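You operate a simulated robot arm through the tools that you are given. There is no shell and no other tool.

Carry out the task below with a simulated robot arm. There is one attempt and no reset: what you move stays moved.

JOB
Gauge each rivet in the tube rack and sort it by length.
Fine: hang it in the length gauge, press the button, then drop it in the sorting tray's pocket for that length.

The check looks at the end state, three seconds after you hand in, the way a careful person would. Anything else that was tipped, shoved, dropped, spilled or broken makes it a failure.

ROBOT AND FRAMES
A 6-joint arm with a two-finger parallel gripper, fixed in place. Base frame: the origin is at the foot of the arm, x ahead of it, y to its left, z up; the work surface is at about z = 90. Lengths are in cm, angles in rad, forces in N, time in s.
With the tool pointing down near the work surface it reaches from about 36 to 76 cm from the base axis. Its first joint turns from -1.152 to 1.152 rad. Payload 2.45 kg.
Tool frame: the origin (TCP) lies between the finger pads and is the grasp point; the fingertips stand 2.4 cm ahead of it; z points along the fingers, y is the line along which they close. The gripper opens to 6.8 cm. The fingers are 1.7 cm wide and 1 cm thick; the gripper's body (4 by 7 cm) begins 4.1 cm behind the TCP.
Orientation is that of the tool frame in the base frame, as a unit quaternion [x, y, z, w]. With the fingers straight down and closing along the base's y, the tool's x points along the base's -x, its y along +y and its z along -z.

CONTROLS
- The arm moves only by the tool jog_arm. Its argument "plan" is a list of rows, each a list of 6 numbers: the shift along the tool's x, y, z in cm, then the turn, a rotation vector about the tool's x, y, z in rad. In form: [[tx, ty, tz, ax, ay, az], ...]. A call has 1 to 20 rows; each row shifts and turns the commanded pose from where the row before left it, along the tool's axes as they then stand. "gripper" is the finger opening in cm, from 0 to 6.8, set as the call begins (left out, the last holds). Each row takes 0.2 s and may step no farther than 5 cm and 0.15 rad from the row before; otherwise, or with a gripper value out of range, the whole call is refused. A pose out of reach is approached as far as the arm can. The call stops where the force on the tool passes 40 N (or 10 N more than at its start, if that is more) or the arm is blocked; 0.2 s more then pass. The fingers move at their own pace (about 10.8 cm/s each) and stop on an object; they squeeze with about 20 N. The grip force told is the motor's: it shows also when the fingers shut on nothing. Time passes only in rows, and 0.2 s behind the last, so rows that do not move let the fingers close. It gives the time, the measured TCP pose, the force on the tool (base axes), the opening and the grip force at its end, in the units of the frame above (readings bear some noise), with the torque about the TCP (base axes, N m) and any sound that the robot's microphone picked up.
- Cameras (640 x 400 px; columns grow to the right, rows downward): "scene" is fixed at [18.47, 44.84, 144.79]; the picture's right is [-0.38, -0.92, 0.00], its down [-0.67, 0.28, -0.69] and it looks along [0.64, -0.27, -0.72] (base axes); focal length 318 px, centre (320, 200). "wrist" rides on the gripper at [8.4, 1.1, -7.5] in the tool frame; the picture's right is [-0.13, 0.99, 0.00], its down [-0.60, -0.08, -0.79] and it looks along [-0.79, -0.10, 0.61] (tool axes); focal length 251 px, centre (320, 200). There is no depth. A picture from a camera that has moved, and an enlarged one, comes with that camera's place and axes in the base frame and with its lens.
- get_image(camera): a new picture of that camera. No time passes.
- close_up(camera, box): a new picture of the part [left, top, right, bottom] of that camera's present view, enlarged. No time passes.
- hand_in(): hands the job in; it is judged then, once.

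Places have to be worked out from the pictures, the camera data and where the tool is seen. Open the gripper and draw the arm clear of the work before you hand the job in, unless the task says otherwise.

The tools are called after ">>>" as a command line: name --pt "numbers of a row" for each row, then --argument value for the rest, lists and objects as JSON in quotes. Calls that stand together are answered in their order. jog_arm: Moves the arm, as the interface text tells. Its arguments: {"type":"object","properties":{"plan":{"type":"array","items":{"type":"array","items":{"type":"number"}}},"gripper":{"type":"number"}},"required":["plan"]} The other tools are called the same way: get_image (camera) takes a picture; close_up (camera, box) takes an enlarged picture of a part of a camera's view; hand_in () hands the job in.

At the start:

```text
t: 0.0
eef_pos: [33.91, 31.06, 120.72]
tcp_rot: [-0.001, 1.0, 0.001, 0.001]
force: [-0.1, 0.3, -0.1]
moment: [0.02, 0.01, 0.0]
grip_width: 6.81
gripper_force: 0.1
```

scene: 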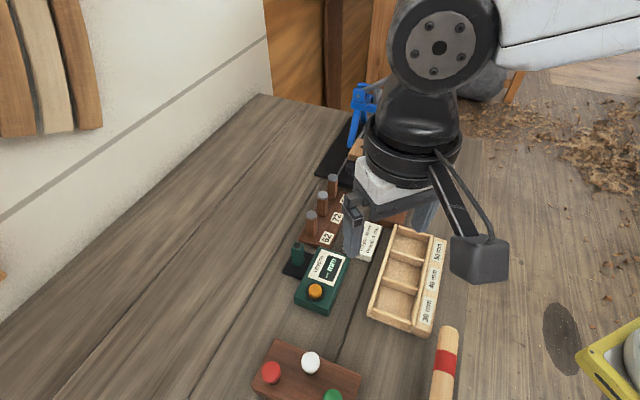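
wrist: 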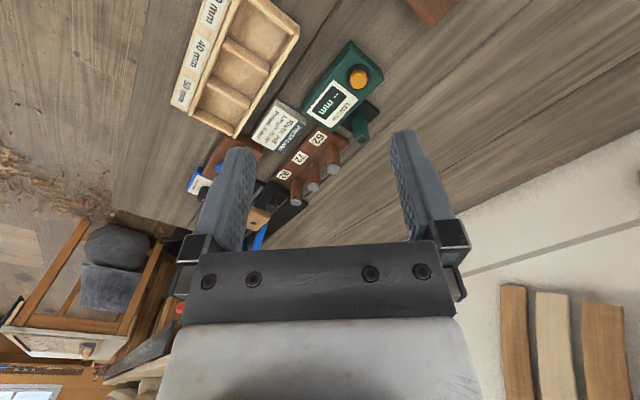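

I'll enlarge the work area in both cameras to read the labels and locate things before moving.

>>> close_up --camera "scene" --box '[270, 160, 450, 340]'

>>> close_up --camera "wrist" --box '[160, 0, 400, 240]'

```text
2.22 times, centred on (360, 250) of scene
camera zoom: at [18.47, 44.84, 144.79], right [-0.38, -0.92, 0.0], down [-0.67, 0.28, -0.69], along [0.64, -0.27, -0.72], focal length 707 px, centre (231, 89)
```

zoom: 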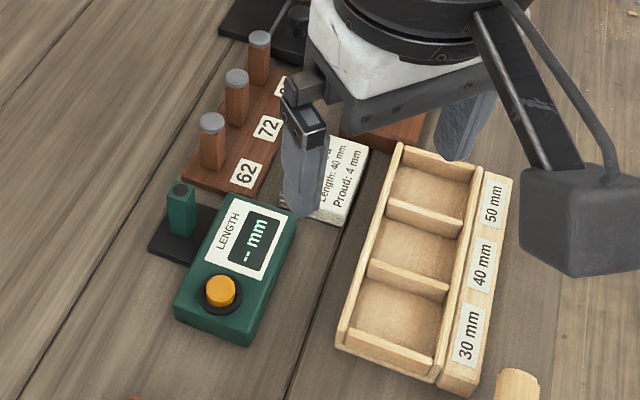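

```text
1.67 times, centred on (280, 120) of wrist
camera zoom: at [25.54, 32.2, 128.24], right [0.13, 0.99, 0.0], down [0.6, -0.08, 0.79], along [0.79, -0.1, -0.61], focal length 419 px, centre (387, 333)
```

zoom: 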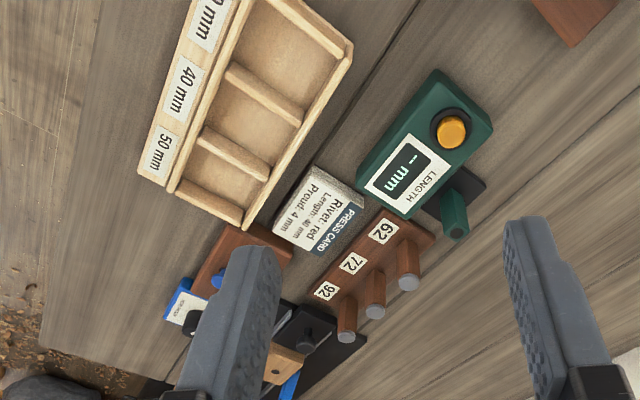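

The rack heads look to be around (56.7,30.5), (61,26), (65,22) at z≈98, and the gauge post near (50,35.6). I'll move in closer, keeping well above everything, to get a better look.

>>> jog_arm --pt "-2.5 0 2 0 0 0" --pt "-2.5 0 2 0 0 0" --pt "-2.5 0 2 0 0 0" --pt "-2.5 0 2 0 0 0" --pt "0 0 0 0 0 0"

>>> get_image --camera "wrist"

>>> get_image --camera "scene"

```text
t: 1.2
eef_pos: [44.28, 31.1, 112.75]
tcp_rot: [0.0, 1.0, 0.0, 0.001]
force: [-0.2, 0.3, 0.2]
moment: [0.01, -0.01, -0.01]
grip_width: 6.79
gripper_force: 0.1
```

```text
taken
camera wrist: at [35.7, 32.14, 120.36], right [0.13, 0.99, 0.0], down [0.6, -0.08, 0.79], along [0.79, -0.1, -0.61], focal length 251 px, centre (320, 200)
```

wrist: 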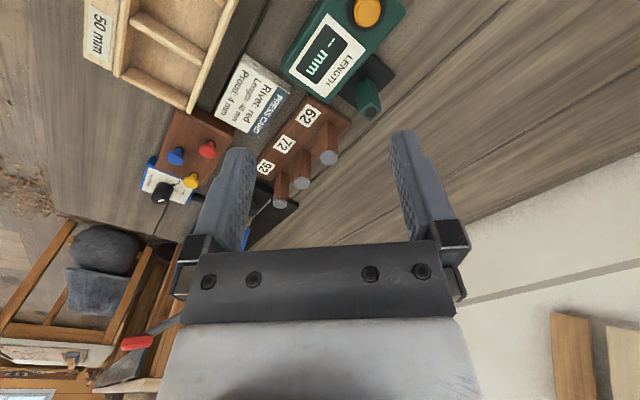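

```text
taken
```

scene: 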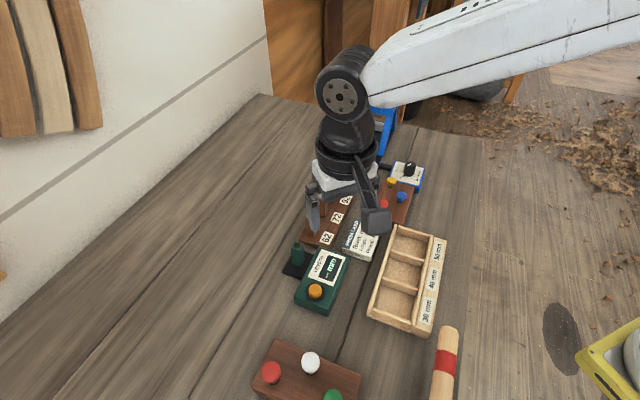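

>>> close_up --camera "wrist" --box '[220, 60, 420, 220]'

>>> close_up --camera "scene" --box '[270, 160, 450, 340]'

```text
2.50 times, centred on (320, 140) of wrist
camera zoom: at [35.7, 32.14, 120.36], right [0.13, 0.99, 0.0], down [0.6, -0.08, 0.79], along [0.79, -0.1, -0.61], focal length 629 px, centre (320, 350)
```

zoom: 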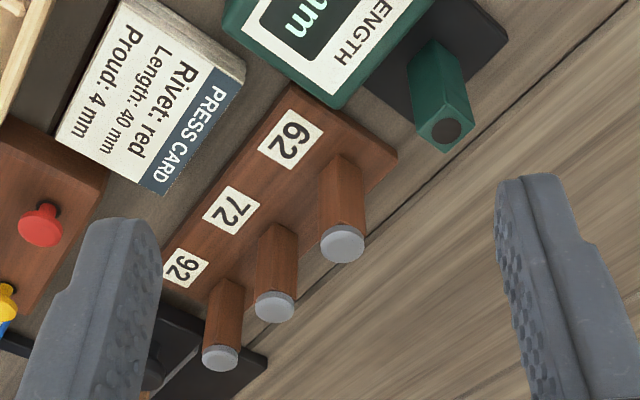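

```text
2.22 times, centred on (360, 250) of scene
camera zoom: at [18.48, 44.84, 144.79], right [-0.38, -0.92, 0.0], down [-0.67, 0.28, -0.69], along [0.64, -0.27, -0.72], focal length 707 px, centre (231, 89)
```

zoom: 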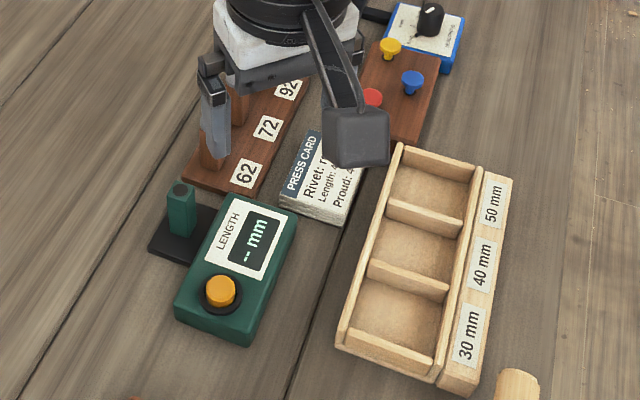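

The rack has square posts with grey rivet heads on top; the gauge has a matching square post with a hole. I'll turn the tool 45° so the fingers close along the rack line and hover over rivet 62.

>>> jog_arm --pt "0 0 0 0 0 -0.131" --pt "0 0 0 0 0 -0.131" --pt "0 0 0 0 0 -0.131" --pt "0 0 0 0 0 -0.131" --pt "0 0 0 0 0 -0.131" --pt "0 0 0 0 0 -0.13" --pt "-2 -2.2 1.2 0 0 0" --pt "-2 -2.2 1.2 0 0 0" --pt "-2 -2.2 1.2 0 0 0" --pt "-1.7 -2.2 1.15 0 0 0" --pt "0 0 0 0 0 0"

>>> get_image --camera "wrist"

>>> get_image --camera "scene"

```text
t: 3.6
eef_pos: [55.85, 30.47, 107.85]
tcp_rot: [-0.383, 0.924, 0.0, 0.001]
force: [-0.1, 0.5, -0.4]
moment: [-0.04, 0.01, 0.02]
grip_width: 6.82
gripper_force: 0.0
```

```text
taken
camera wrist: at [49.14, 25.22, 115.56], right [-0.61, 0.79, 0.0], down [0.48, 0.37, 0.79], along [0.63, 0.48, -0.61], focal length 251 px, centre (320, 200)
```

wrist: 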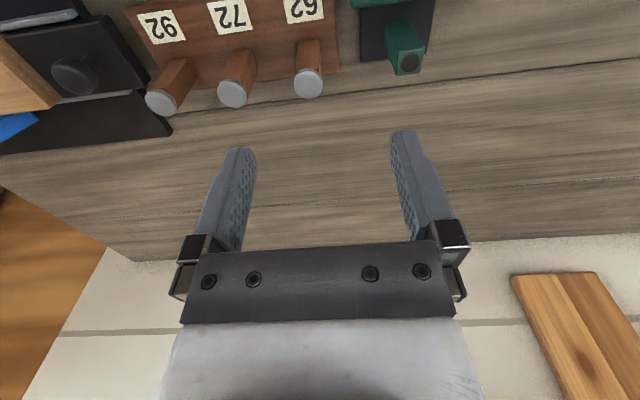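

```text
taken
```

scene: 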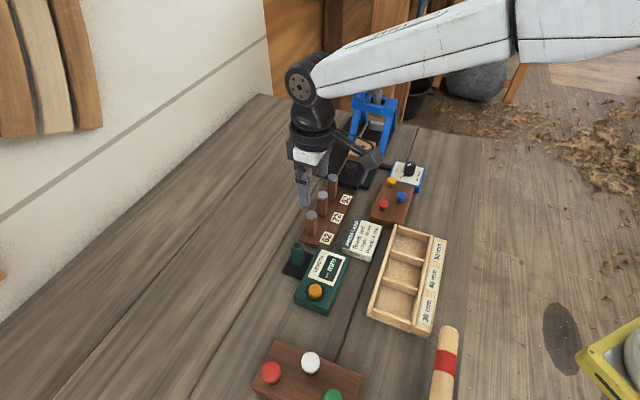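

The hover is roughly above rivet 62; I'll enlarge the wrist view to measure the heads and the gauge hole precisely.

>>> close_up --camera "wrist" --box '[130, 0, 290, 130]'

>>> close_up --camera "wrist" --box '[280, 0, 440, 130]'

>>> close_up --camera "scene" --box '[280, 160, 360, 240]'

>>> close_up --camera "scene" --box '[275, 230, 355, 320]'

>>> close_up --camera "scene" --box '[355, 215, 455, 345]'

```text
3.08 times, centred on (210, 65) of wrist
camera zoom: at [49.14, 25.22, 115.56], right [-0.61, 0.79, 0.0], down [0.48, 0.37, 0.79], along [0.63, 0.48, -0.61], focal length 774 px, centre (658, 615)
```

zoom: 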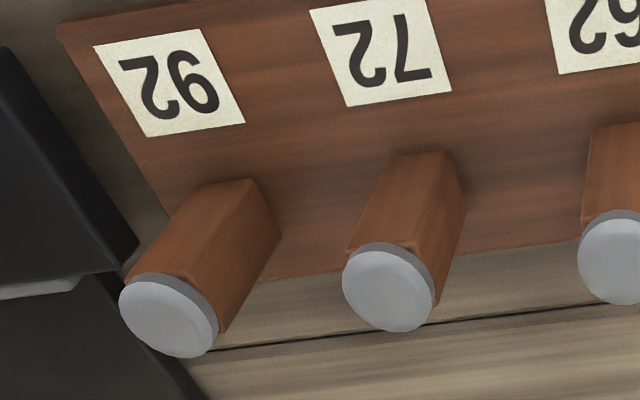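

```text
3.08 times, centred on (360, 65) of wrist
camera zoom: at [49.14, 25.22, 115.56], right [-0.61, 0.79, 0.0], down [0.48, 0.37, 0.79], along [0.63, 0.48, -0.61], focal length 774 px, centre (197, 615)
```

zoom: 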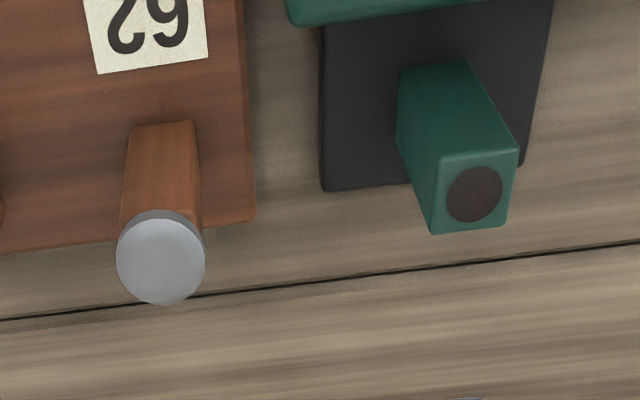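

```text
5.00 times, centred on (320, 200) of scene
camera zoom: at [18.48, 44.84, 144.79], right [-0.38, -0.92, 0.0], down [-0.67, 0.28, -0.69], along [0.64, -0.27, -0.72], focal length 1591 px, centre (320, 200)
```

zoom: 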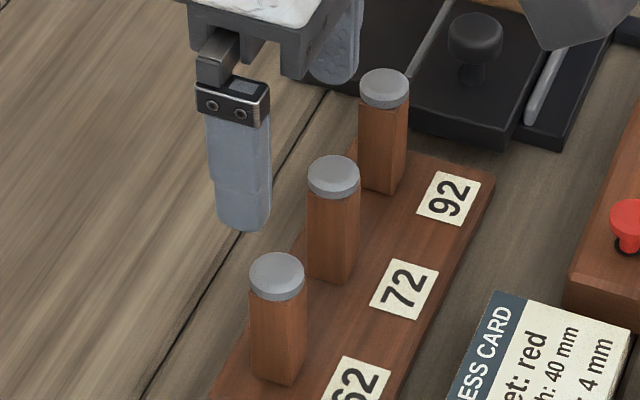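

```text
4.44 times, centred on (315, 275) of scene
camera zoom: at [18.48, 44.84, 144.79], right [-0.38, -0.92, 0.0], down [-0.67, 0.28, -0.69], along [0.64, -0.27, -0.72], focal length 1415 px, centre (342, -133)
```

zoom: 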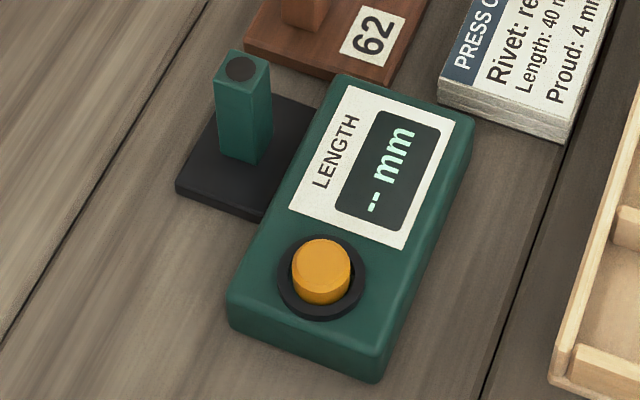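

```text
3.08 times, centred on (405, 280) of scene
camera zoom: at [18.48, 44.84, 144.79], right [-0.38, -0.92, 0.0], down [-0.67, 0.28, -0.69], along [0.64, -0.27, -0.72], focal length 979 px, centre (58, -46)
```

zoom: 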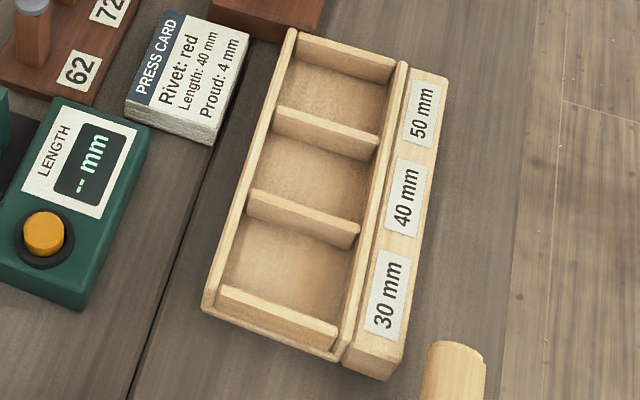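

Measured positions: heads at about (57.4,30.45), (61.6,26.2), (65.8,22.0) with z≈97.3; gauge hole about (51.9,35.5,96.9); button about (43.8,35.2,94.4). I'll center above 62 with the fingers narrowed, still above the head, and check alignment.

>>> jog_arm --pt "-0.55 -0.5 1.2 0 0 0" --pt "-0.55 -0.5 1.2 0 0 0" --pt "0 0 1.3 0 0 0" --pt "0 0 1.3 0 0 0" --pt "0 0 0 0 0 0" --pt "0 0 0 0 0 0" --gripper 4.2

>>> get_image --camera "wrist"

>>> close_up --camera "scene" --box '[280, 160, 360, 240]'

```text
t: 5.0
eef_pos: [57.03, 30.47, 102.94]
tcp_rot: [-0.382, 0.924, 0.001, 0.001]
force: [0.9, 1.1, 0.0]
moment: [0.0, 0.03, -0.01]
grip_width: 4.17
gripper_force: 0.1
```

```text
taken
camera wrist: at [50.36, 25.29, 110.63], right [-0.61, 0.79, 0.0], down [0.48, 0.37, 0.79], along [0.63, 0.48, -0.61], focal length 251 px, centre (320, 200)
```

wrist: 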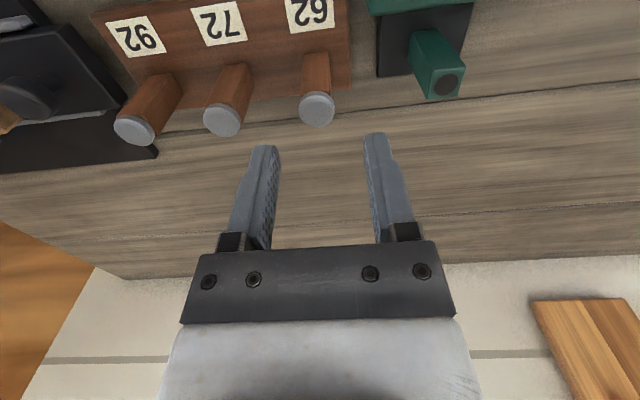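

```text
5.00 times, centred on (320, 200) of scene
camera zoom: at [18.47, 44.84, 144.79], right [-0.38, -0.92, 0.0], down [-0.67, 0.28, -0.69], along [0.64, -0.27, -0.72], focal length 1591 px, centre (320, 200)
```

zoom: 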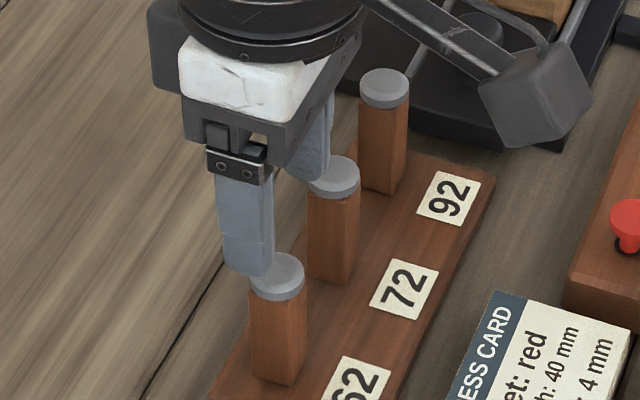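

Nearly centered; I'll zoom on the wrist view to measure the residual offset.

>>> jog_arm --pt "0 0 0 0 0 0" --pt "0 0 0 0 0 0"

>>> close_up --camera "wrist" --box '[240, 50, 400, 150]'

>>> close_up --camera "wrist" --box '[350, 0, 510, 100]'

```text
t: 5.6
eef_pos: [57.08, 30.53, 103.09]
tcp_rot: [-0.384, 0.924, 0.0, 0.001]
force: [0.6, 0.1, 0.6]
moment: [-0.01, -0.01, 0.04]
grip_width: 4.21
gripper_force: 0.0
```

```text
4.00 times, centred on (320, 100) of wrist
camera zoom: at [50.37, 25.29, 110.65], right [-0.61, 0.79, 0.0], down [0.48, 0.37, 0.79], along [0.63, 0.48, -0.61], focal length 1006 px, centre (320, 600)
```

zoom: 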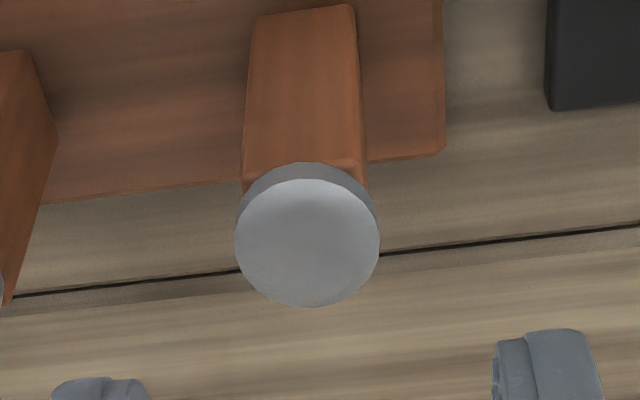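

```text
4.00 times, centred on (430, 50) of wrist
camera zoom: at [50.37, 25.29, 110.65], right [-0.61, 0.79, 0.0], down [0.48, 0.37, 0.79], along [0.63, 0.48, -0.61], focal length 1006 px, centre (-120, 800)
```

zoom: 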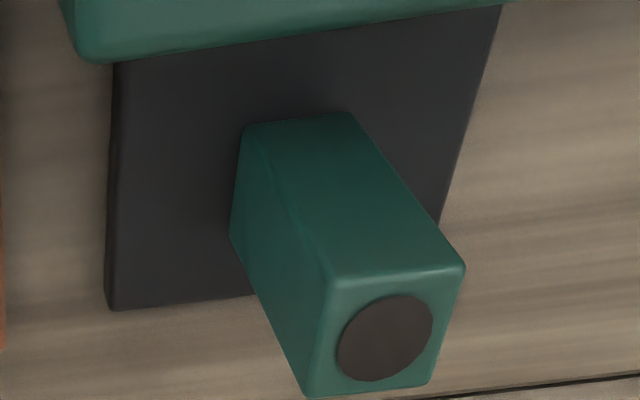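

Triangulating across the two heights gives head 62 at (57.37, 30.44, 97.3) and the gauge hole at (51.85, 35.52, 96.7). I'll correct by the small offset and lower so the tips straddle the head.

>>> jog_arm --pt "-0.19 -0.2 0 0 0 0" --pt "0 0 0 0 0 0" --pt "0 0 1.1 0 0 0" --pt "0 0 1.1 0 0 0" --pt "0 0 1.1 0 0 0" --pt "0 0 1.0 0 0 0" --pt "0 0 0 0 0 0" --pt "0 0 0 0 0 0"

>>> get_image --camera "wrist"

>>> close_up --camera "scene" --box '[280, 160, 360, 240]'

```text
t: 7.4
eef_pos: [57.41, 30.67, 98.66]
tcp_rot: [-0.382, 0.924, -0.001, 0.001]
force: [-0.2, 1.2, 0.8]
moment: [-0.06, 0.0, -0.01]
grip_width: 4.19
gripper_force: 0.0
```

```text
taken
camera wrist: at [50.66, 25.33, 106.27], right [-0.61, 0.79, 0.0], down [0.48, 0.37, 0.79], along [0.63, 0.48, -0.61], focal length 251 px, centre (320, 200)
```

wrist: 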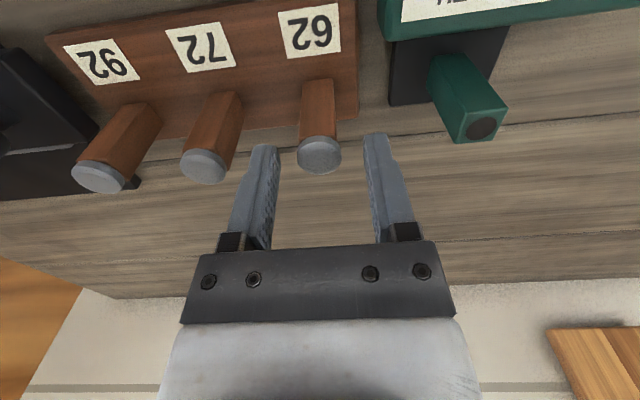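

```text
5.00 times, centred on (320, 200) of scene
camera zoom: at [18.47, 44.84, 144.79], right [-0.38, -0.92, 0.0], down [-0.67, 0.28, -0.69], along [0.64, -0.27, -0.72], focal length 1591 px, centre (320, 200)
```

zoom: 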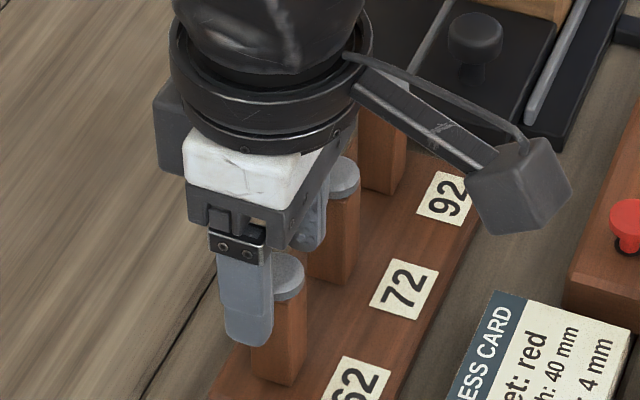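

The TCP reads (57.38, 30.49, 98.8), centered on the head with tips just below it. Closing on the head.

>>> jog_arm --pt "0 0 0 0 0 0" --pt "0 0 0 0 0 0" --pt "0 0 0 0 0 0" --gripper 0

>>> close_up --camera "wrist" --box '[220, 60, 420, 220]'

```text
t: 8.2
eef_pos: [57.33, 30.67, 98.68]
tcp_rot: [-0.383, 0.924, 0.0, 0.001]
force: [0.0, 0.2, -0.4]
moment: [-0.01, 0.0, 0.03]
grip_width: 2.06
gripper_force: 20.7
```

```text
2.50 times, centred on (320, 140) of wrist
camera zoom: at [50.66, 25.33, 106.28], right [-0.61, 0.79, 0.0], down [0.48, 0.37, 0.79], along [0.63, 0.48, -0.61], focal length 629 px, centre (320, 350)
```

zoom: 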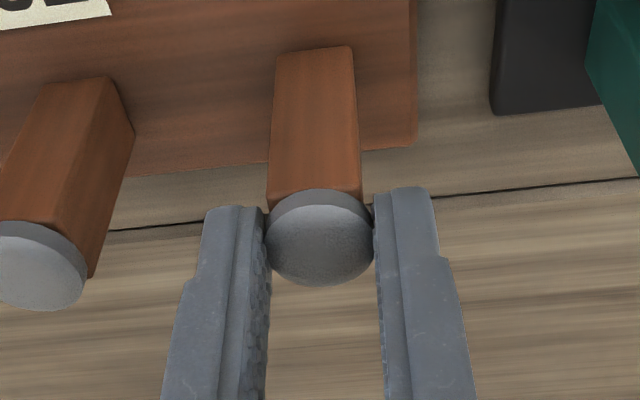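

Grip is on the head (2.06 cm, 20.7 N). Lifting straight up and checking that only the rivet comes.

>>> jog_arm --pt "0 0 -0.7 0 0 0" --pt "0 0 -0.8 0 0 0" --pt "0 0 -1.0 0 0 0" --pt "0 0 -1.2 0 0 0" --pt "0 0 -1.4 0 0 0" --pt "0 0 -1.4 0 0 0" --pt "0 0 -1.0 0 0 0" --pt "0 0 0 0 0 0" --pt "0 0 0 0 0 0"

>>> get_image --camera "wrist"

>>> close_up --camera "scene" --box '[280, 130, 380, 240]'

```text
t: 10.2
eef_pos: [57.42, 30.75, 106.12]
tcp_rot: [-0.383, 0.924, 0.0, 0.001]
force: [0.3, 1.2, -1.0]
moment: [-0.01, 0.02, -0.02]
grip_width: 2.04
gripper_force: 20.0
```

```text
taken
camera wrist: at [50.66, 25.49, 113.61], right [-0.61, 0.79, 0.0], down [0.48, 0.37, 0.79], along [0.63, 0.48, -0.61], focal length 251 px, centre (320, 200)
```

wrist: 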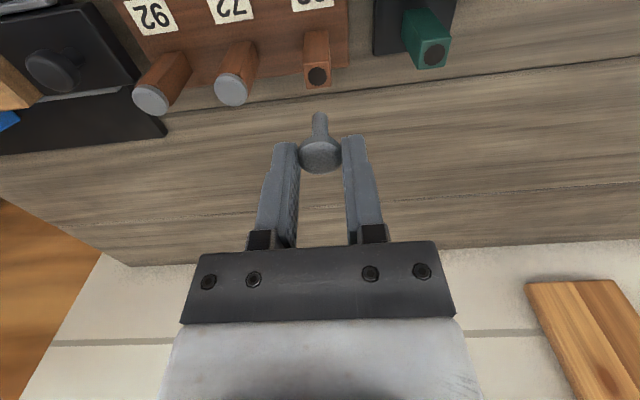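

```text
3.64 times, centred on (330, 185) of scene
camera zoom: at [18.47, 44.84, 144.79], right [-0.38, -0.92, 0.0], down [-0.67, 0.28, -0.69], along [0.64, -0.27, -0.72], focal length 1157 px, centre (284, 254)
```

zoom: 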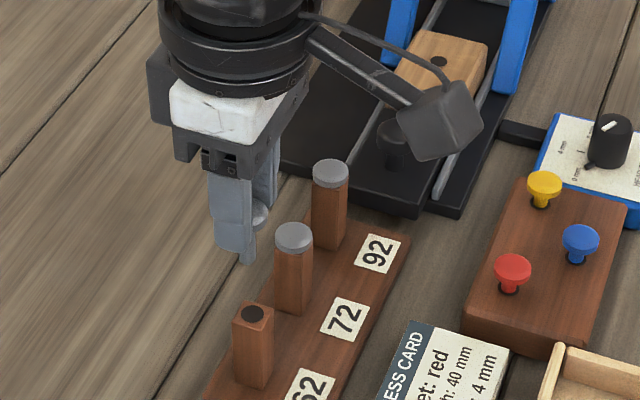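

Rivet 1 is free and hanging straight, with the rack undisturbed. Moving laterally to hover over the gauge hole, with its stem tip well above the post.

>>> jog_arm --pt "0.12 1.84 0 0 0 0" --pt "0.12 1.84 0 0 0 0" --pt "0.12 1.84 0 0 0 0" --pt "0.11 1.83 0 0 0 0" --pt "0 0 0 0 0 0" --pt "0 0 0 0 0 0" --pt "0 0 0 0 0 0"

>>> close_up --camera "wrist" --box '[220, 20, 420, 180]'

>>> close_up --camera "scene" --box '[260, 190, 360, 290]'

```text
t: 11.8
eef_pos: [51.79, 35.55, 106.12]
tcp_rot: [-0.383, 0.924, 0.0, 0.0]
force: [-0.9, 0.0, -1.4]
moment: [0.01, 0.01, 0.02]
grip_width: 2.08
gripper_force: 20.0
```

```text
2.50 times, centred on (320, 100) of wrist
camera zoom: at [45.17, 30.32, 113.64], right [-0.61, 0.79, 0.0], down [0.48, 0.37, 0.79], along [0.63, 0.48, -0.61], focal length 629 px, centre (320, 450)
```

zoom: 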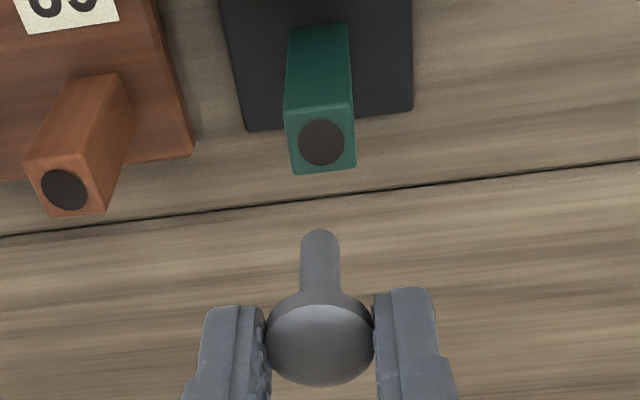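

```text
4.00 times, centred on (310, 240) of scene
camera zoom: at [18.47, 44.84, 144.79], right [-0.38, -0.92, 0.0], down [-0.67, 0.28, -0.69], along [0.64, -0.27, -0.72], focal length 1273 px, centre (360, 40)
```

zoom: 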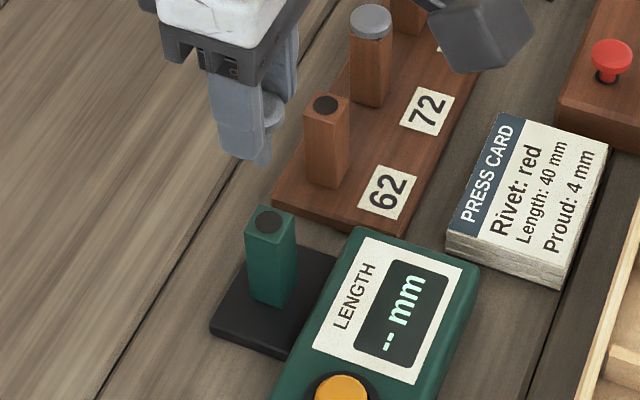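

The hole appears exactly under the stem axis (expected pixel (320,143), seen (321,142)). Lowering until the stem tip is just above the hole, then re-checking.

>>> jog_arm --pt "0 0 0.9 0 0 0" --pt "0 0 0.9 0 0 0" --pt "0 0 0.9 0 0 0" --pt "0 0 0.6 0 0 0" --pt "0 0 0 0 0 0" --pt "0 0 0 0 0 0"

>>> close_up --camera "wrist" --box '[240, 60, 400, 180]'

>>> close_up --camera "scene" --box '[270, 200, 330, 260]'

```text
t: 13.2
eef_pos: [51.98, 35.39, 102.86]
tcp_rot: [-0.383, 0.924, 0.0, 0.001]
force: [-0.6, 0.5, -0.3]
moment: [0.02, -0.02, 0.02]
grip_width: 2.06
gripper_force: 20.2
```

```text
3.33 times, centred on (320, 120) of wrist
camera zoom: at [45.25, 30.23, 110.41], right [-0.61, 0.79, 0.0], down [0.48, 0.37, 0.79], along [0.63, 0.48, -0.61], focal length 838 px, centre (320, 467)
```

zoom: 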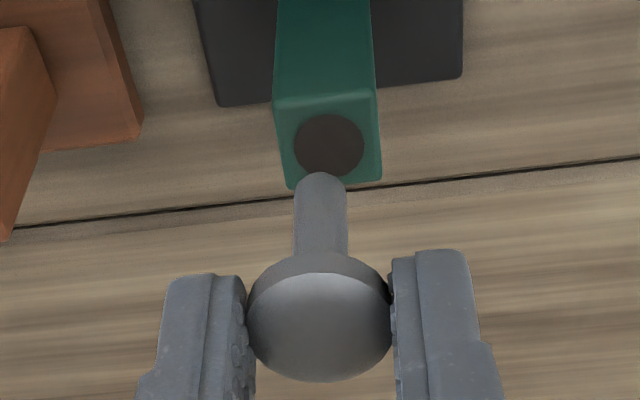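

```text
6.67 times, centred on (300, 230) of scene
camera zoom: at [18.47, 44.84, 144.79], right [-0.38, -0.92, 0.0], down [-0.67, 0.28, -0.69], along [0.64, -0.27, -0.72], focal length 2122 px, centre (453, 0)
```

zoom: 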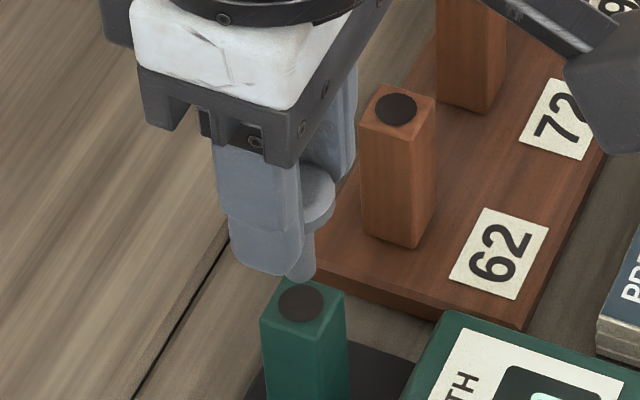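

The tool drifted about 0.15 cm left of the hole in the picture (hole at column 329 vs 320). Correcting along tool y and re-checking before insertion.

>>> jog_arm --pt "0 0.16 0 0 0 0" --pt "0 0 0.2 0 0 0" --pt "0 0 0 0 0 0" --pt "0 0 0 0 0 0"

>>> close_up --camera "wrist" --box '[240, 60, 400, 180]'

>>> close_up --camera "scene" --box '[270, 200, 330, 260]'

```text
t: 14.2
eef_pos: [51.93, 35.53, 102.58]
tcp_rot: [-0.383, 0.924, 0.001, 0.001]
force: [-0.1, -0.3, -1.1]
moment: [0.05, 0.0, 0.06]
grip_width: 2.09
gripper_force: 19.9
```

```text
3.33 times, centred on (320, 120) of wrist
camera zoom: at [45.09, 30.3, 110.22], right [-0.61, 0.79, 0.0], down [0.48, 0.37, 0.79], along [0.63, 0.48, -0.61], focal length 838 px, centre (320, 467)
```

zoom: 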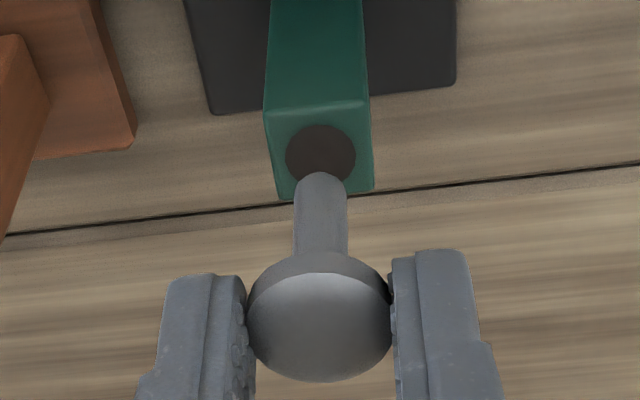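

```text
6.67 times, centred on (300, 230) of scene
camera zoom: at [18.47, 44.84, 144.79], right [-0.38, -0.92, 0.0], down [-0.67, 0.28, -0.69], along [0.64, -0.27, -0.72], focal length 2122 px, centre (453, 0)
```

zoom: 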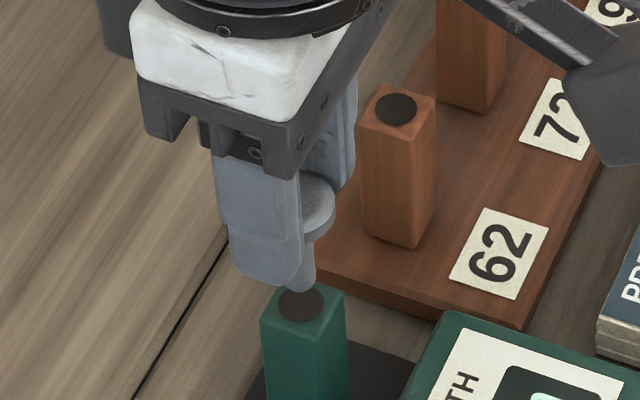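

The stem is now aligned on the hole within about 0.05 cm. Inserting slowly, stopping slightly above the seat.

>>> jog_arm --pt "-0.05 0 0.3 0 0 0" --pt "0 0 0.4 0 0 0" --pt "0 0 0.4 0 0 0" --pt "0 0 0.3 0 0 0" --pt "0 0 0 0 0 0"

>>> close_up --camera "wrist" --box '[240, 60, 400, 180]'

>>> close_up --camera "scene" --box '[270, 200, 330, 260]'

```text
t: 15.4
eef_pos: [51.88, 35.54, 101.19]
tcp_rot: [-0.383, 0.924, 0.001, 0.001]
force: [0.4, -0.4, -1.3]
moment: [0.0, 0.02, 0.02]
grip_width: 2.06
gripper_force: 19.7
```

```text
3.33 times, centred on (320, 120) of wrist
camera zoom: at [45.14, 30.27, 108.82], right [-0.61, 0.79, 0.0], down [0.48, 0.37, 0.79], along [0.63, 0.48, -0.61], focal length 838 px, centre (320, 467)
```

zoom: 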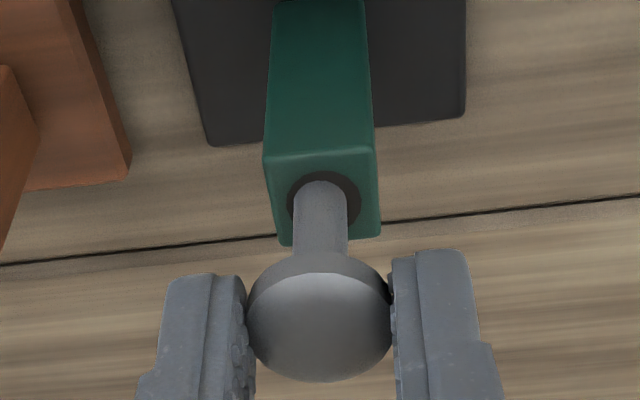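

```text
6.67 times, centred on (300, 230) of scene
camera zoom: at [18.47, 44.84, 144.79], right [-0.38, -0.92, 0.0], down [-0.67, 0.28, -0.69], along [0.64, -0.27, -0.72], focal length 2122 px, centre (453, 0)
```

zoom: 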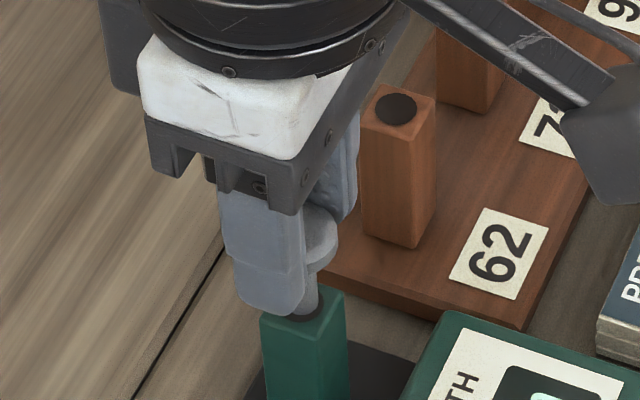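

The stem tip is entering the hole, with only ~0.05 cm offset. Continuing down with a tiny correction.

>>> jog_arm --pt "0 0.05 0.2 0 0 0" --pt "0 0 0.5 0 0 0" --pt "0 0 0.5 0 0 0" --pt "0 0 0.5 0 0 0" --pt "0 0 0.4 0 0 0" --pt "0 0 0.2 0 0 0" --pt "0 0 0 0 0 0"

>>> close_up --camera "wrist" --box '[240, 60, 400, 180]'

>>> close_up --camera "scene" --box '[270, 200, 330, 260]'

```text
t: 17.0
eef_pos: [51.7, 35.48, 99.04]
tcp_rot: [-0.382, 0.924, 0.0, 0.001]
force: [-0.6, -0.4, 0.4]
moment: [-0.01, 0.02, 0.03]
grip_width: 2.09
gripper_force: 20.5
```

```text
3.33 times, centred on (320, 120) of wrist
camera zoom: at [45.0, 30.28, 106.56], right [-0.61, 0.79, 0.0], down [0.48, 0.37, 0.79], along [0.63, 0.48, -0.61], focal length 838 px, centre (320, 467)
```

zoom: 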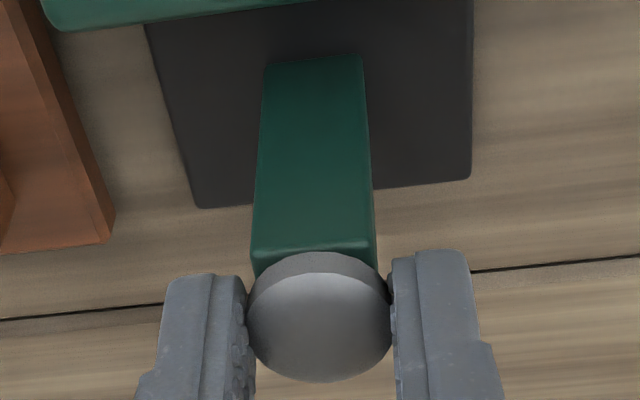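

```text
6.67 times, centred on (300, 230) of scene
camera zoom: at [18.47, 44.84, 144.79], right [-0.38, -0.92, 0.0], down [-0.67, 0.28, -0.69], along [0.64, -0.27, -0.72], focal length 2122 px, centre (453, 0)
```

zoom: 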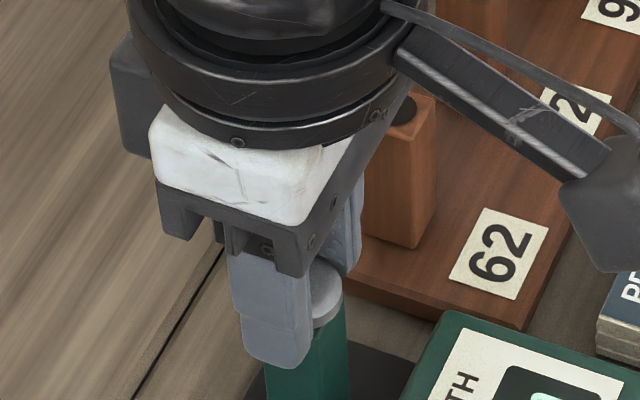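

The head is a couple of millimetres above the seat with no contact force. Opening to release it into the gauge.

>>> jog_arm --pt "0 0 0 0 0 0" --pt "0 0 0 0 0 0" --pt "0 0 0 0 0 0" --gripper 4.2

>>> close_up --camera "wrist" --box '[240, 60, 400, 180]'

```text
t: 17.8
eef_pos: [51.63, 35.49, 98.96]
tcp_rot: [-0.382, 0.924, 0.0, 0.0]
force: [0.8, -1.0, 0.4]
moment: [0.02, 0.01, 0.01]
grip_width: 4.18
gripper_force: 0.0
```

```text
3.33 times, centred on (320, 120) of wrist
camera zoom: at [45.0, 30.28, 106.58], right [-0.61, 0.79, 0.0], down [0.48, 0.37, 0.79], along [0.63, 0.48, -0.61], focal length 838 px, centre (320, 467)
```

zoom: 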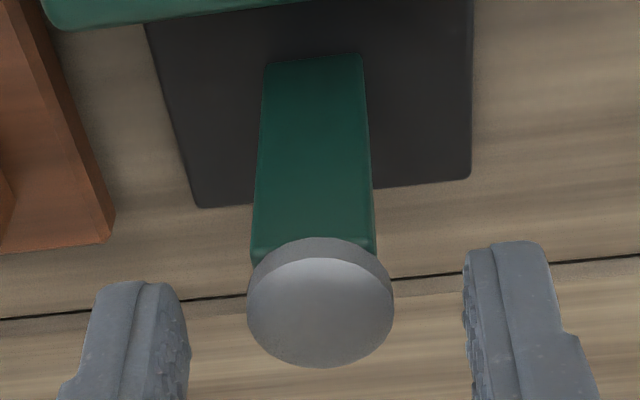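

The rivet hangs seated in the gauge. Rising clear, closing the fingers, and moving over to hover above the button.

>>> jog_arm --pt "0 0 -1.5 0 0 0" --pt "0 0 -1.5 0 0 0" --pt "0 0 -1.5 0 0 0" --pt "0 0 -1.5 0 0 0"

>>> jog_arm --pt "1.44 1.355 0 0 0 0" --pt "1.44 1.355 0 0 0 0" --pt "1.44 1.355 0 0 0 0" --pt "1.44 1.355 0 0 0 0" --pt "0 0 0 0 0 0" --pt "0 0 0 0 0 0" --gripper 0

>>> get_image --camera "wrist"

>>> close_up --camera "scene" --box '[260, 190, 380, 330]'

```text
t: 18.8
eef_pos: [51.68, 35.56, 104.82]
tcp_rot: [-0.383, 0.924, 0.0, 0.002]
force: [0.2, -0.2, 0.0]
moment: [-0.01, 0.01, -0.02]
grip_width: 4.2
gripper_force: 0.0
```

```text
t: 20.2
eef_pos: [43.61, 35.04, 104.93]
tcp_rot: [-0.382, 0.924, 0.0, 0.0]
force: [-1.1, -0.4, -0.2]
moment: [0.04, -0.05, 0.01]
grip_width: 0.01
gripper_force: 19.9
```

```text
taken
camera wrist: at [36.98, 29.88, 112.47], right [-0.61, 0.79, 0.0], down [0.48, 0.37, 0.79], along [0.63, 0.48, -0.61], focal length 251 px, centre (320, 200)
```

wrist: 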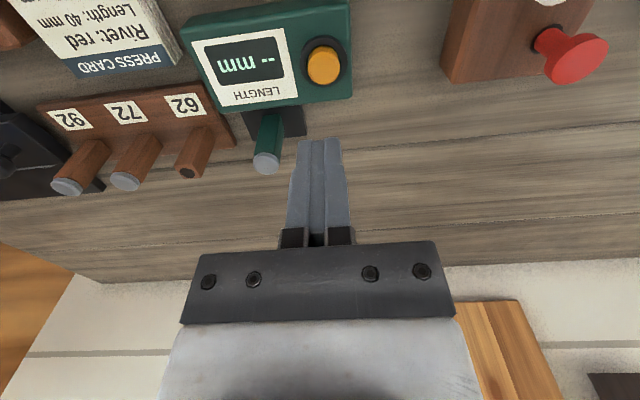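

```text
2.86 times, centred on (320, 260) of scene
camera zoom: at [18.47, 44.84, 144.79], right [-0.38, -0.92, 0.0], down [-0.67, 0.28, -0.69], along [0.64, -0.27, -0.72], focal length 909 px, centre (320, 29)
```

zoom: 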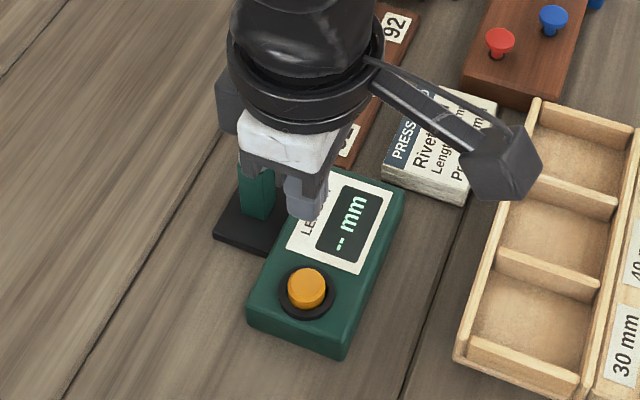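

Zooming in to localize the button relative to the closed fingertips.

>>> close_up --camera "wrist" --box '[240, 20, 400, 160]'

>>> close_up --camera "scene" --box '[285, 240, 345, 300]'

```text
2.86 times, centred on (320, 90) of wrist
camera zoom: at [36.98, 29.88, 112.47], right [-0.61, 0.79, 0.0], down [0.48, 0.37, 0.79], along [0.63, 0.48, -0.61], focal length 718 px, centre (320, 514)
```

zoom: 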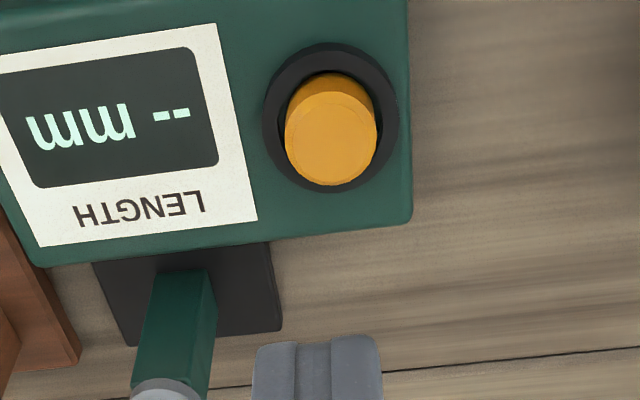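

```text
6.67 times, centred on (315, 270) of scene
camera zoom: at [18.47, 44.84, 144.79], right [-0.38, -0.92, 0.0], down [-0.67, 0.28, -0.69], along [0.64, -0.27, -0.72], focal length 2122 px, centre (353, -267)
```

zoom: 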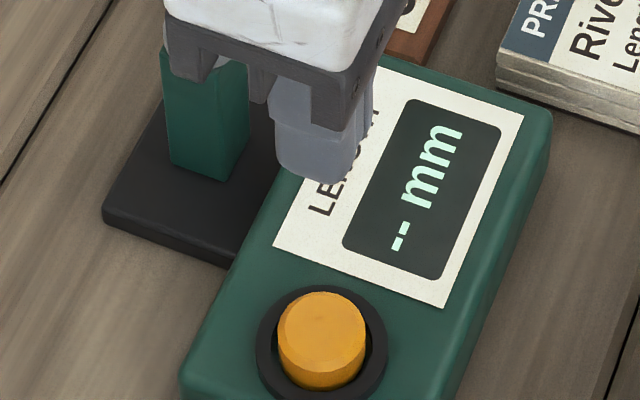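

The button top is about (43.6, 35.25, 94.4). Correcting by ~0.2 cm and lowering the closed tips to just above it.

>>> jog_arm --pt "-0.07 0.2 1.5 0 0 0" --pt "0 0 1.5 0 0 0" --pt "0 0 1.5 0 0 0" --pt "0 0 1.5 0 0 0" --pt "0 0 1.0 0 0 0" --pt "0 0 0 0 0 0" --pt "0 0 0 0 0 0"

>>> close_up --camera "wrist" --box '[240, 60, 400, 180]'

>>> close_up --camera "scene" --box '[285, 240, 345, 300]'

```text
t: 21.8
eef_pos: [43.74, 35.34, 98.09]
tcp_rot: [-0.383, 0.924, 0.0, 0.001]
force: [0.3, 0.5, -0.2]
moment: [-0.02, -0.01, -0.05]
grip_width: 0.0
gripper_force: 20.3
```

```text
3.33 times, centred on (320, 120) of wrist
camera zoom: at [36.98, 30.2, 105.55], right [-0.61, 0.79, 0.0], down [0.48, 0.37, 0.79], along [0.63, 0.48, -0.61], focal length 838 px, centre (320, 467)
```

zoom: 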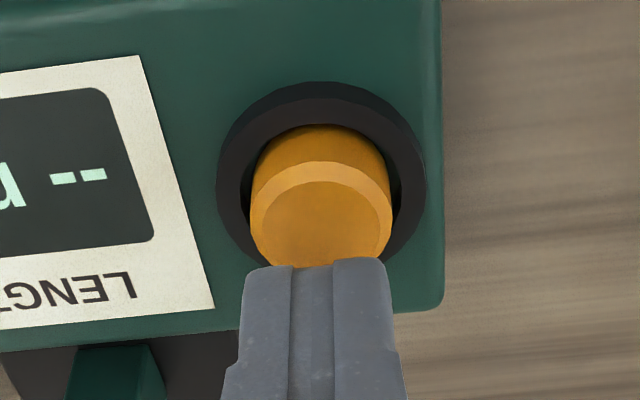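

```text
6.67 times, centred on (315, 270) of scene
camera zoom: at [18.47, 44.84, 144.79], right [-0.38, -0.92, 0.0], down [-0.67, 0.28, -0.69], along [0.64, -0.27, -0.72], focal length 2122 px, centre (353, -267)
```

zoom: 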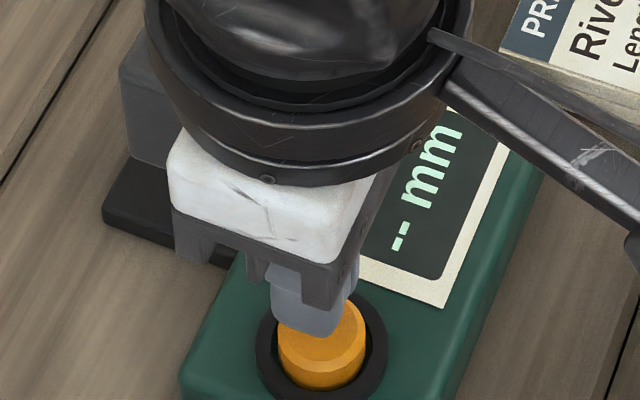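

Tips are above the button. Pressing slowly in small steps.

>>> jog_arm --pt "0 0 0.5 0 0 0" --pt "0 0 0.4 0 0 0" --pt "0 0 0.2 0 0 0" --pt "0 0 0.2 0 0 0" --pt "0 0 0 0 0 0"

>>> close_up --camera "wrist" --box '[200, 40, 400, 200]'

```text
t: 23.0
eef_pos: [43.81, 35.4, 96.63]
tcp_rot: [-0.383, 0.924, 0.001, 0.001]
force: [-0.4, 0.0, 0.7]
moment: [-0.01, 0.0, -0.02]
grip_width: 0.01
gripper_force: 20.6
```

```text
2.50 times, centred on (300, 120) of wrist
camera zoom: at [37.06, 30.16, 104.2], right [-0.61, 0.79, 0.0], down [0.48, 0.37, 0.79], along [0.63, 0.48, -0.61], focal length 629 px, centre (370, 400)
```

zoom: 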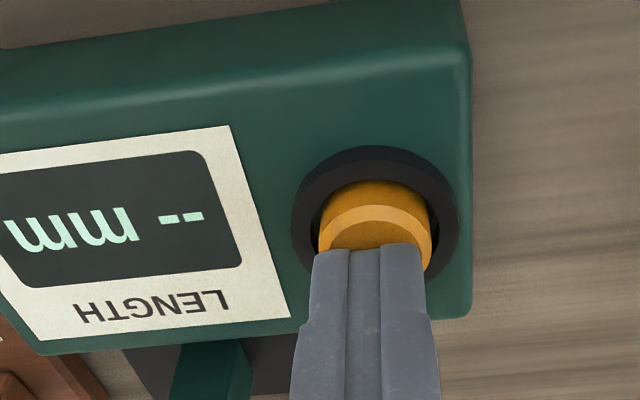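

No contact yet (tips around z≈94.3). Continuing down in small steps.

>>> jog_arm --pt "0 0 0.1 0 0 0" --pt "0 0 0.1 0 0 0" --pt "0 0 0.1 0 0 0" --pt "0 0 0.1 0 0 0"

>>> close_up --camera "wrist" --box '[200, 40, 400, 200]'

```text
t: 24.0
eef_pos: [43.74, 35.55, 96.33]
tcp_rot: [-0.383, 0.924, 0.001, 0.002]
force: [-0.1, -1.1, 1.8]
moment: [-0.03, 0.02, 0.01]
grip_width: 0.0
gripper_force: 19.9
heard: click
```

```text
2.50 times, centred on (300, 120) of wrist
camera zoom: at [37.02, 30.29, 103.78], right [-0.61, 0.79, 0.0], down [0.48, 0.37, 0.79], along [0.63, 0.48, -0.61], focal length 629 px, centre (370, 400)
```

zoom: 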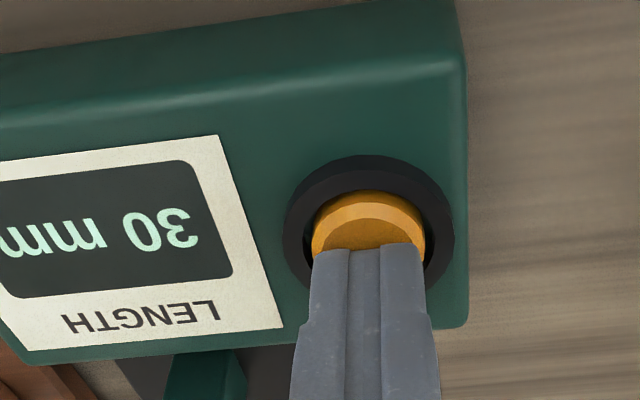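

Click heard and the display reads 30 mm. Rising and returning above the gauge with the fingers open to retrieve the rivet.

>>> jog_arm --pt "0 0 -0.8 0 0 0" --pt "0 0 -1.8 0 0 0" --pt "0 0 -1.8 0 0 0" --pt "0 0 -1.8 0 0 0" --pt "0 0 -1.3 0 0 0"

>>> jog_arm --pt "-1.44 -1.425 0 0 0 0" --pt "-1.44 -1.425 0 0 0 0" --pt "-1.44 -1.425 0 0 0 0" --pt "-1.45 -1.425 0 0 0 0" --pt "0 0 0 0 0 0" --pt "0 0 0 0 0 0" --pt "0 0 0 0 0 0" --gripper 4.2

>>> get_image --camera "wrist"

>>> close_up --camera "wrist" --box '[240, 50, 400, 150]'

```text
t: 25.2
eef_pos: [43.84, 35.36, 103.84]
tcp_rot: [-0.383, 0.924, 0.001, 0.001]
force: [-0.3, 0.7, -0.3]
moment: [0.05, -0.02, 0.03]
grip_width: 0.0
gripper_force: 19.8
```

```text
t: 26.8
eef_pos: [51.7, 35.41, 103.84]
tcp_rot: [-0.382, 0.924, 0.001, 0.001]
force: [-0.3, 0.0, 0.6]
moment: [-0.01, -0.02, -0.02]
grip_width: 4.21
gripper_force: 0.0
```

```text
taken
camera wrist: at [45.04, 30.29, 111.48], right [-0.61, 0.79, 0.0], down [0.48, 0.37, 0.79], along [0.63, 0.48, -0.61], focal length 251 px, centre (320, 200)
```

wrist: 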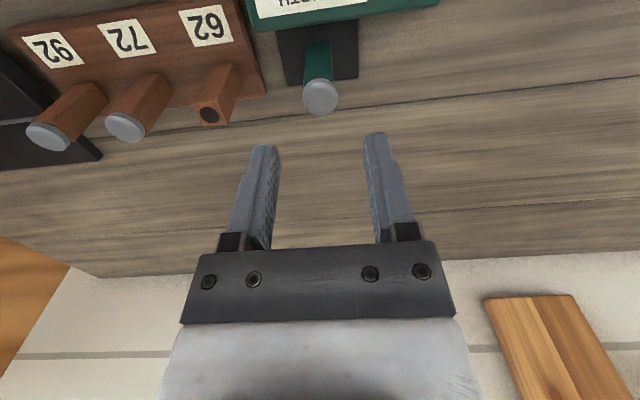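

```text
4.00 times, centred on (320, 100) of wrist
camera zoom: at [45.04, 30.29, 111.48], right [-0.61, 0.79, 0.0], down [0.48, 0.37, 0.79], along [0.63, 0.48, -0.61], focal length 1006 px, centre (320, 600)
```

zoom: 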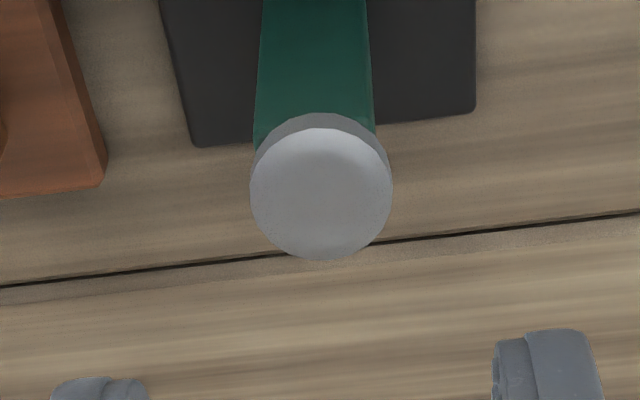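

Head is centered under the tool (51.73, 35.45). Descending to straddle it.

>>> jog_arm --pt "0 0 1.2 0 0 0" --pt "0 0 1.2 0 0 0" --pt "0 0 1.2 0 0 0" --pt "0 0 1.0 0 0 0" --pt "0 0 0.6 0 0 0" --pt "0 0 0 0 0 0" --pt "0 0 0 0 0 0"

>>> close_up --camera "wrist" --box '[240, 60, 400, 180]'

```text
t: 28.4
eef_pos: [51.86, 35.54, 98.55]
tcp_rot: [-0.383, 0.924, 0.0, 0.001]
force: [0.6, 0.4, 0.2]
moment: [0.0, 0.0, -0.03]
grip_width: 4.2
gripper_force: 0.1
```

```text
3.33 times, centred on (320, 120) of wrist
camera zoom: at [45.15, 30.36, 106.1], right [-0.61, 0.79, 0.0], down [0.48, 0.37, 0.79], along [0.63, 0.48, -0.61], focal length 838 px, centre (320, 467)
```

zoom: 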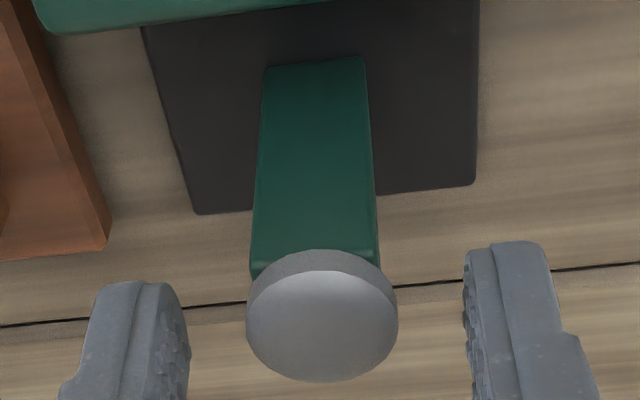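

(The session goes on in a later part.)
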